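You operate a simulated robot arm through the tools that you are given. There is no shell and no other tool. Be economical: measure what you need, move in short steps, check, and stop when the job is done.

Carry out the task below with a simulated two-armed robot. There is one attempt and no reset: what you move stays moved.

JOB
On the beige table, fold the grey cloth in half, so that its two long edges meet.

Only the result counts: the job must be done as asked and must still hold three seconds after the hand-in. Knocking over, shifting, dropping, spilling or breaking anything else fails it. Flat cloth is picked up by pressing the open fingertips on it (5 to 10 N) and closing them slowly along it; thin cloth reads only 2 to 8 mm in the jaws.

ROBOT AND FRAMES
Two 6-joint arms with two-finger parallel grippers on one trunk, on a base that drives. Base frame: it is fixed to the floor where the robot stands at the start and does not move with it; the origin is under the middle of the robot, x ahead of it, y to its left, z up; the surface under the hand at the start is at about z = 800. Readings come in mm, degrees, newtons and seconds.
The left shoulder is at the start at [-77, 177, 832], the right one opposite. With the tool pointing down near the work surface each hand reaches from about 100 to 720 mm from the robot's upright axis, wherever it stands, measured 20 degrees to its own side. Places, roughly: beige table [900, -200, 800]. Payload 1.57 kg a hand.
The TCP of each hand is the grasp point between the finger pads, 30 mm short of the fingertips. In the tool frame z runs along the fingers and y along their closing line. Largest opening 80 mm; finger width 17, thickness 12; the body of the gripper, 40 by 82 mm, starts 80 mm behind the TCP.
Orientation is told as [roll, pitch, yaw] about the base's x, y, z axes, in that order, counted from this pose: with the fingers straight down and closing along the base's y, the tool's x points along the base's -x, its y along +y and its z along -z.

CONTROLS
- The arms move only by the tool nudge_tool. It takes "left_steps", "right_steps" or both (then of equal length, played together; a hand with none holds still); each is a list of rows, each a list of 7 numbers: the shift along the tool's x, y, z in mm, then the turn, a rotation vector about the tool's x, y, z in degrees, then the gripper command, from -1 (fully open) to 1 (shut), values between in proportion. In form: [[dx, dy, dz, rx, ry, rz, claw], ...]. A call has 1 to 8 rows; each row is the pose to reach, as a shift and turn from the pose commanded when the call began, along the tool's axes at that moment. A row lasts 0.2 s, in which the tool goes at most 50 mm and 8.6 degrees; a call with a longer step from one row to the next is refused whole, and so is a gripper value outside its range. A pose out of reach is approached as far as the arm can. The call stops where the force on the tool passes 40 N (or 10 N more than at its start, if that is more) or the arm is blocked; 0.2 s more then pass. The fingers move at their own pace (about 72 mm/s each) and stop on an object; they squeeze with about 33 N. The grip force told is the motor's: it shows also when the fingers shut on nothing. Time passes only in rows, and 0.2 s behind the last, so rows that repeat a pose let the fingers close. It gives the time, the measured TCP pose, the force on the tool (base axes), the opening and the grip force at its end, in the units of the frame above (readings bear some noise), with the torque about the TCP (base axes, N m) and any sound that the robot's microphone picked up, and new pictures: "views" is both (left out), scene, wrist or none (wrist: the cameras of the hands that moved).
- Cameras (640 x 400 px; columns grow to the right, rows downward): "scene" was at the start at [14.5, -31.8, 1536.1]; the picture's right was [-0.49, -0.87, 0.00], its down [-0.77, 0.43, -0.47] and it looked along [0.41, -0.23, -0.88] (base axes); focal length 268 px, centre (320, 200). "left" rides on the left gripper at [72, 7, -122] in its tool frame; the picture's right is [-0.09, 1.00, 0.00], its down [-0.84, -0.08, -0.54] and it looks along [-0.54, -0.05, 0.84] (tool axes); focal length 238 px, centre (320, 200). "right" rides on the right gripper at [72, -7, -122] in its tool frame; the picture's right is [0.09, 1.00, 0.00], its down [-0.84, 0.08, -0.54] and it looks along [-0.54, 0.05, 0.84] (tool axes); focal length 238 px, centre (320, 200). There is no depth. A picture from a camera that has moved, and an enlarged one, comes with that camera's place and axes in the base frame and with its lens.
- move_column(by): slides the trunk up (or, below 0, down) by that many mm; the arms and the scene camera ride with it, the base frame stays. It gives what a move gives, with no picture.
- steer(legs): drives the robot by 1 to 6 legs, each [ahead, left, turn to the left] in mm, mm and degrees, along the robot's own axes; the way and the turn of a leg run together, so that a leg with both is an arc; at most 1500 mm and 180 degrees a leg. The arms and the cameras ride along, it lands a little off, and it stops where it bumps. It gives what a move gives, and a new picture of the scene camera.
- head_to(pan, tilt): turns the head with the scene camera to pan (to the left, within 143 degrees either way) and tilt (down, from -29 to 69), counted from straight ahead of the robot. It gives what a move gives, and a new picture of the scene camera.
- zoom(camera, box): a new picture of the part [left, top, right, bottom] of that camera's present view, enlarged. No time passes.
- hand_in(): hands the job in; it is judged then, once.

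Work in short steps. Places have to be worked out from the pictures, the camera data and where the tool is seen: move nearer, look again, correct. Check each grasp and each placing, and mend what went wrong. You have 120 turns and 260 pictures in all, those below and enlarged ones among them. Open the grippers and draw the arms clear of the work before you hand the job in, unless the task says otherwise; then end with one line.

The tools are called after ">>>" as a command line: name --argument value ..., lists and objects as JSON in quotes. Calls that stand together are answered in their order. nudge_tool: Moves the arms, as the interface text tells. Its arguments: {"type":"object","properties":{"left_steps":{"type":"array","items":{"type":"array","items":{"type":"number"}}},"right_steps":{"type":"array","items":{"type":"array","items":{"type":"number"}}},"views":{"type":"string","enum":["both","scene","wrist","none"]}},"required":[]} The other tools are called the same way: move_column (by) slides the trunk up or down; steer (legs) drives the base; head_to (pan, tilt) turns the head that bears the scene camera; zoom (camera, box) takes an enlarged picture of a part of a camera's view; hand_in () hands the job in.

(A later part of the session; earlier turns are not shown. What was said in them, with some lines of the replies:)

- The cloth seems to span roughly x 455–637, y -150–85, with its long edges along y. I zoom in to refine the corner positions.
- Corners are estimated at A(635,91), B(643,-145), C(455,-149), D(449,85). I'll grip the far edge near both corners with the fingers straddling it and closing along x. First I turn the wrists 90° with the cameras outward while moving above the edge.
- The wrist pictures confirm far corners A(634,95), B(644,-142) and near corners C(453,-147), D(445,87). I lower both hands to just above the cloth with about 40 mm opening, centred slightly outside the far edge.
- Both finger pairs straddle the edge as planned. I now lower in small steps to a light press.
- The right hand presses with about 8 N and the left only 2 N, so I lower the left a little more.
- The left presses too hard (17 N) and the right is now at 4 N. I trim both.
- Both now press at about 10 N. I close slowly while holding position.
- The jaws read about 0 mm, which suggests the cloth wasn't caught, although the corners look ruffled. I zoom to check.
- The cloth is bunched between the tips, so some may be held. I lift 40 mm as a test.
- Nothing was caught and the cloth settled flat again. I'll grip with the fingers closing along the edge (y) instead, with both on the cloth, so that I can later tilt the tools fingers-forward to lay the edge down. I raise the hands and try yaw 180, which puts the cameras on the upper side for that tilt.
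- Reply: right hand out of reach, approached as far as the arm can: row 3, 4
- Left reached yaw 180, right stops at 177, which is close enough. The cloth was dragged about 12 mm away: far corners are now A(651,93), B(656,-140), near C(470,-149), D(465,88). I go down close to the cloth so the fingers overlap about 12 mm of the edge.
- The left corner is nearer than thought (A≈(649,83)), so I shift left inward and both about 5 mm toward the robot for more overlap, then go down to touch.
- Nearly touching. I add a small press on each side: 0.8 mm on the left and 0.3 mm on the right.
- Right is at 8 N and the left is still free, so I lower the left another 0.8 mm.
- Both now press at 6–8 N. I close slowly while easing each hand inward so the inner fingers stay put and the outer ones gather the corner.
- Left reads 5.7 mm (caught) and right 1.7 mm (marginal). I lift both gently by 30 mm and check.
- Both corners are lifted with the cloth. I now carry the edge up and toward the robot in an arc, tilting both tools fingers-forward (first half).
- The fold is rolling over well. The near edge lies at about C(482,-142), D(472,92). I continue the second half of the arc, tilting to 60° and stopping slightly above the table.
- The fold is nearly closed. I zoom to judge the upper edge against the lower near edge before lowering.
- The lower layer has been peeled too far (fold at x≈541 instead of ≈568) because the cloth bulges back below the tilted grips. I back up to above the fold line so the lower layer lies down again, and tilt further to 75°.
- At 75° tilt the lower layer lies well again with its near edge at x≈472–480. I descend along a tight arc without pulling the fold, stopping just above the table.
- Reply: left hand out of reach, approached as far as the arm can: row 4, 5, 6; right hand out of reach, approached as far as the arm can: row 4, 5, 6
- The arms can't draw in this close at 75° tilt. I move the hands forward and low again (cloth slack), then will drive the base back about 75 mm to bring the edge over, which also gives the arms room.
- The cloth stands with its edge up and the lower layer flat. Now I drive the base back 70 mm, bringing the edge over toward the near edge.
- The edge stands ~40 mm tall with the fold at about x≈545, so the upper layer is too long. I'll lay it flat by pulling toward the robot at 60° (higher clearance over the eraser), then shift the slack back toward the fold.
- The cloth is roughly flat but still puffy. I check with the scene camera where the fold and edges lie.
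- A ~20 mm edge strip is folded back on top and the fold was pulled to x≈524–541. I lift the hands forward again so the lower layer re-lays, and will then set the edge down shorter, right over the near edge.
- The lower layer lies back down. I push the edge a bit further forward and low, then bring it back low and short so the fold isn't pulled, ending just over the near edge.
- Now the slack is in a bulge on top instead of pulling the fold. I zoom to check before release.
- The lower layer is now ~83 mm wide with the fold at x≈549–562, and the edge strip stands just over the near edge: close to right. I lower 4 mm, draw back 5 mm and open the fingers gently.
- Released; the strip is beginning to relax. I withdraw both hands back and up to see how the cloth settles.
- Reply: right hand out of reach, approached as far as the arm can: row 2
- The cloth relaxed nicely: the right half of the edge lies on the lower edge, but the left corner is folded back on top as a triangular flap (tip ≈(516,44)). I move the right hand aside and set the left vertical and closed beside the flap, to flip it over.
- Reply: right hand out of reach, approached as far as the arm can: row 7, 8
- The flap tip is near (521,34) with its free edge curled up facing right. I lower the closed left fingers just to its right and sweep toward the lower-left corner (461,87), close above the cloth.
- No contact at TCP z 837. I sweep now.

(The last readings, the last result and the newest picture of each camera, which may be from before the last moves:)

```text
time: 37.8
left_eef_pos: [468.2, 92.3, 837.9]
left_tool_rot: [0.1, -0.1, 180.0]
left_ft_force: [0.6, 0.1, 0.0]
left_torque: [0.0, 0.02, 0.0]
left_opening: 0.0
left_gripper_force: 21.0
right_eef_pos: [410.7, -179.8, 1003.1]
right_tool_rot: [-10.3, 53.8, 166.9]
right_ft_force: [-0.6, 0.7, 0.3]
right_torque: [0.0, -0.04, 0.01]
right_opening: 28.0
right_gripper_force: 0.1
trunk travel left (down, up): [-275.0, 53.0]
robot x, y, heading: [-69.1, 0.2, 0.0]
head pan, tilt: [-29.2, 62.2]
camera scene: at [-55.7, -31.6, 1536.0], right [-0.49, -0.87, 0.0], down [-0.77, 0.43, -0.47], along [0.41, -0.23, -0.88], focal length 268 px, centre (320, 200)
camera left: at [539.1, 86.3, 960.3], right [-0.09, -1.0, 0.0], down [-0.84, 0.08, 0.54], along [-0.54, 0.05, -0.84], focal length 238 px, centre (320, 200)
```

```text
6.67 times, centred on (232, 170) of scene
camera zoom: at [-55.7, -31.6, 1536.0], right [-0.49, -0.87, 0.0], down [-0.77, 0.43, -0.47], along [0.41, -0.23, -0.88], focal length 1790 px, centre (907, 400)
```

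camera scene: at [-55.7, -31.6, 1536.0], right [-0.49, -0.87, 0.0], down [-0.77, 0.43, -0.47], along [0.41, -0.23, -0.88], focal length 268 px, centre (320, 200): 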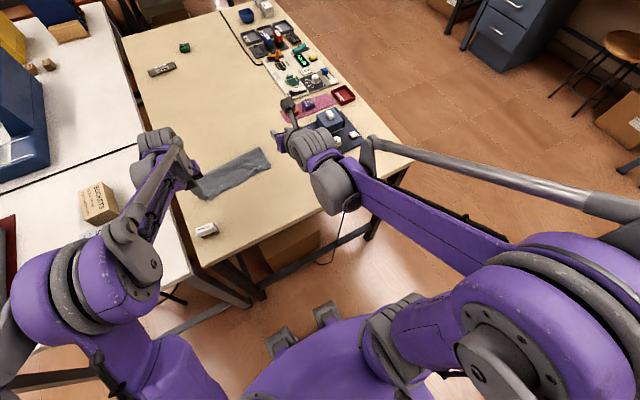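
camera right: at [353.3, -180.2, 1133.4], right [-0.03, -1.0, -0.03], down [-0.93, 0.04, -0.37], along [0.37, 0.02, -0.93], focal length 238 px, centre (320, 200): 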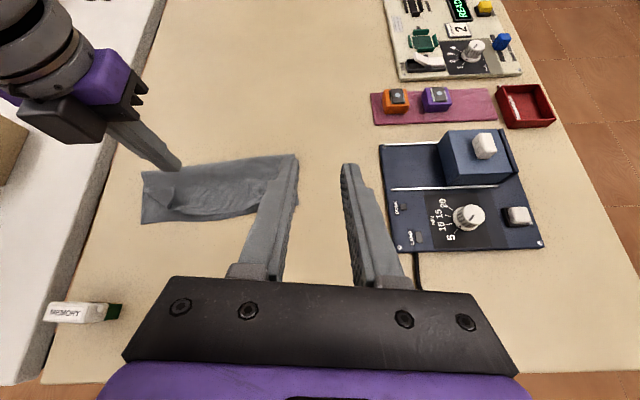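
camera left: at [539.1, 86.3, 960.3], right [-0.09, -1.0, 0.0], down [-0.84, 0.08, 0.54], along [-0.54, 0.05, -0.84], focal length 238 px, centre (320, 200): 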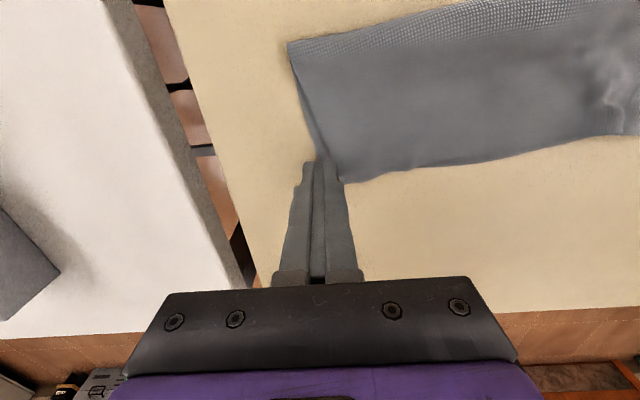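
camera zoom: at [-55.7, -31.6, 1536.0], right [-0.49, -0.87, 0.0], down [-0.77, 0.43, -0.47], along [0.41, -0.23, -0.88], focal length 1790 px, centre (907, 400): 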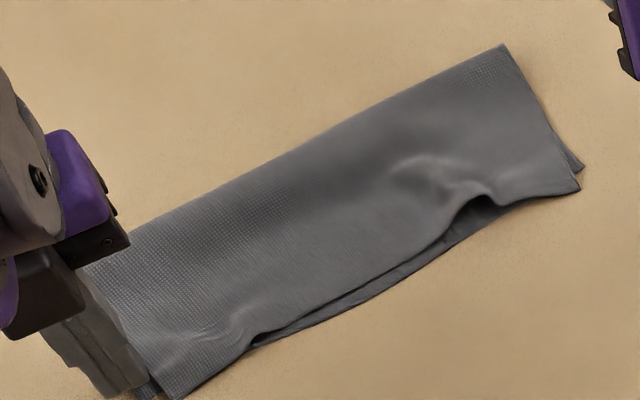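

The flap flipped over. I lift the left hand away and look.

>>> nudge_tool --left_steps '[[0, 0, -30, 0, 0, 0, 1], [0, 0, -60, 0, 0, 0, 1], [0, -20, -100, 0, 0, 0, 1], [0, -60, -120, 0, 0, 0, 1], [0, -60, -120, 0, 0, 0, 1]]' --views "none"

>>> zoom --camera "scene" --box '[184, 140, 280, 200]'

>>> zoom --camera "left" --box '[320, 0, 640, 200]'

>>> zoom --camera "right" --box '[130, 140, 306, 250]'

```text
time: 39.0
left_eef_pos: [464.7, 121.9, 956.2]
left_tool_rot: [-0.8, 0.1, -178.6]
left_ft_force: [0.4, -1.9, 0.7]
left_torque: [0.04, 0.02, -0.01]
left_opening: 0.0
left_gripper_force: 21.1
left hand out of reach, approached as far as the arm can: row 3, 4, 5
right_eef_pos: [411.6, -179.4, 1003.4]
right_tool_rot: [-10.2, 53.8, 167.1]
right_ft_force: [-0.1, 0.0, -0.3]
right_torque: [-0.02, -0.01, 0.02]
right_opening: 28.2
right_gripper_force: 0.1
trunk travel left (down, up): [-275.0, 53.0]
robot x, y, heading: [-69.3, 0.1, 0.3]
head pan, tilt: [-29.2, 62.2]
```

```text
6.67 times, centred on (232, 170) of scene
camera zoom: at [-55.2, -31.8, 1536.0], right [-0.49, -0.87, 0.0], down [-0.77, 0.43, -0.47], along [0.41, -0.23, -0.88], focal length 1790 px, centre (907, 400)
```

zoom: 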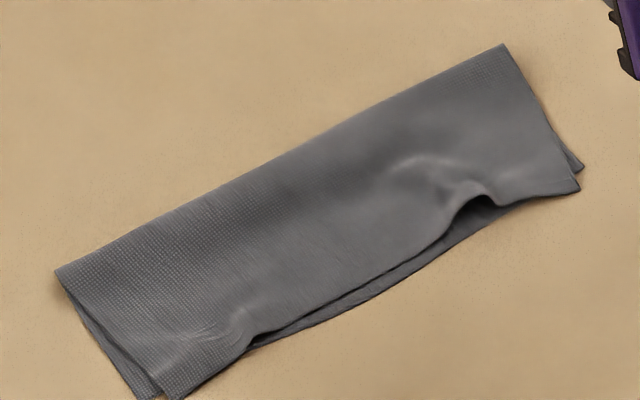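

```text
2.00 times, centred on (480, 100) of left
camera zoom: at [535.9, 115.2, 1080.2], right [-0.07, -1.0, -0.01], down [-0.84, 0.05, 0.54], along [-0.54, 0.05, -0.84], focal length 477 px, centre (0, 400)
```

zoom: 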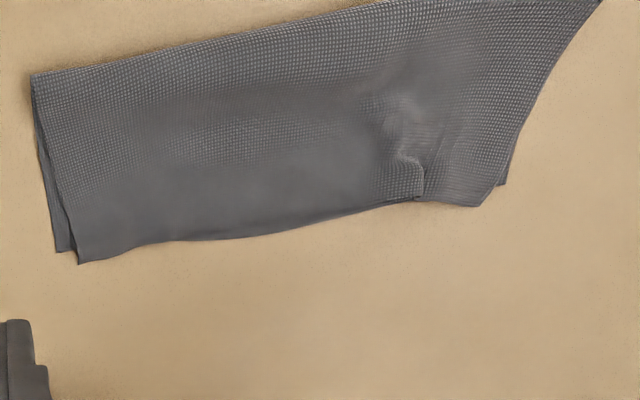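

```text
3.64 times, centred on (218, 195) of right
camera zoom: at [354.1, -180.2, 1133.0], right [-0.03, -1.0, -0.03], down [-0.93, 0.04, -0.37], along [0.37, 0.02, -0.93], focal length 867 px, centre (691, 218)
```

zoom: 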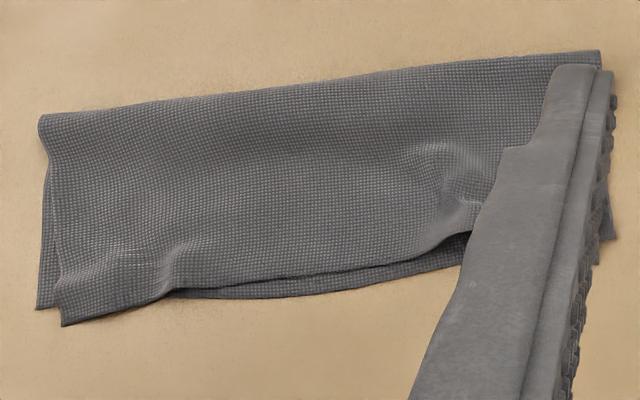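

The fold now lies flat. Both corners match within about 12 mm and the long edges meet along the table-near side. I open the grippers, raise the arms clear and take a last look.

>>> nudge_tool --left_steps '[[-15, 0, -15, 0, 0, 0, -1], [-30, 0, -30, 0, 0, 0, -1], [-45, 0, -45, 0, 0, 0, -1], [-60, 0, -55, 0, 0, 0, -1]]' --right_steps '[[5, 5, -10, 0, 0, 0, -1], [10, 10, -20, 0, 0, 0, -1], [10, 15, -20, 0, 0, 0, -1], [10, 20, -20, 0, 0, 0, -1]]' --views "scene"

>>> zoom --camera "scene" --box '[184, 140, 280, 200]'

```text
time: 40.0
left_eef_pos: [403.8, 116.5, 1011.9]
left_tool_rot: [-0.3, 0.1, -179.6]
left_ft_force: [-0.4, -0.3, -0.4]
left_torque: [-0.02, -0.03, -0.02]
left_opening: 79.9
left_gripper_force: 0.1
left hand out of reach, approached as far as the arm can: row 1, 2, 3, 4
right_eef_pos: [400.0, -178.9, 1021.5]
right_tool_rot: [-10.2, 53.8, 167.0]
right_ft_force: [-0.4, -0.7, 0.0]
right_torque: [-0.04, 0.01, 0.0]
right_opening: 80.0
right_gripper_force: 0.0
right hand out of reach, approached as far as the arm can: row 1, 2, 3, 4
trunk travel left (down, up): [-275.0, 53.0]
robot x, y, heading: [-72.3, 1.6, 0.0]
head pan, tilt: [-29.2, 62.2]
camera scene: at [-56.1, -31.6, 1536.0], right [-0.49, -0.87, 0.0], down [-0.77, 0.43, -0.47], along [0.41, -0.23, -0.88], focal length 268 px, centre (320, 200)
```

scene: 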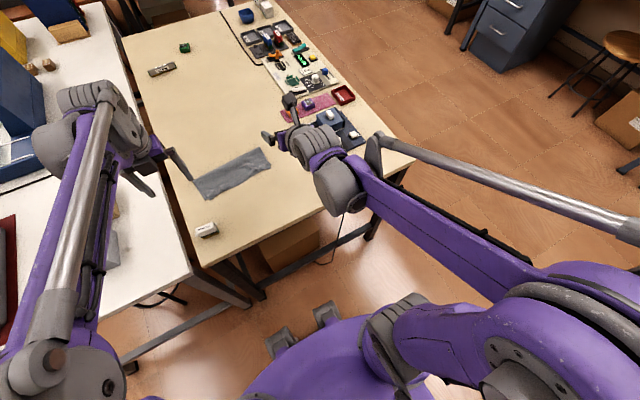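

```text
6.67 times, centred on (232, 170) of scene
camera zoom: at [-56.1, -31.6, 1536.0], right [-0.49, -0.87, 0.0], down [-0.77, 0.43, -0.47], along [0.41, -0.23, -0.88], focal length 1790 px, centre (907, 400)
```

zoom: 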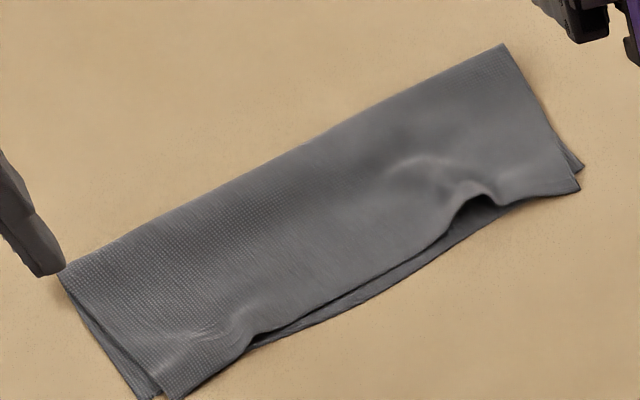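

The cloth is folded in half and stable, nothing else has moved, and both grippers are open and clear. I hand in.

>>> hand_in

```text
The job is handed in.
```

I folded the grey cloth in half on the beige table, with its two long edges meeting, and handed it in. The corners match to within about 12 mm, and a small wrinkle remains near the right end of the top edge.
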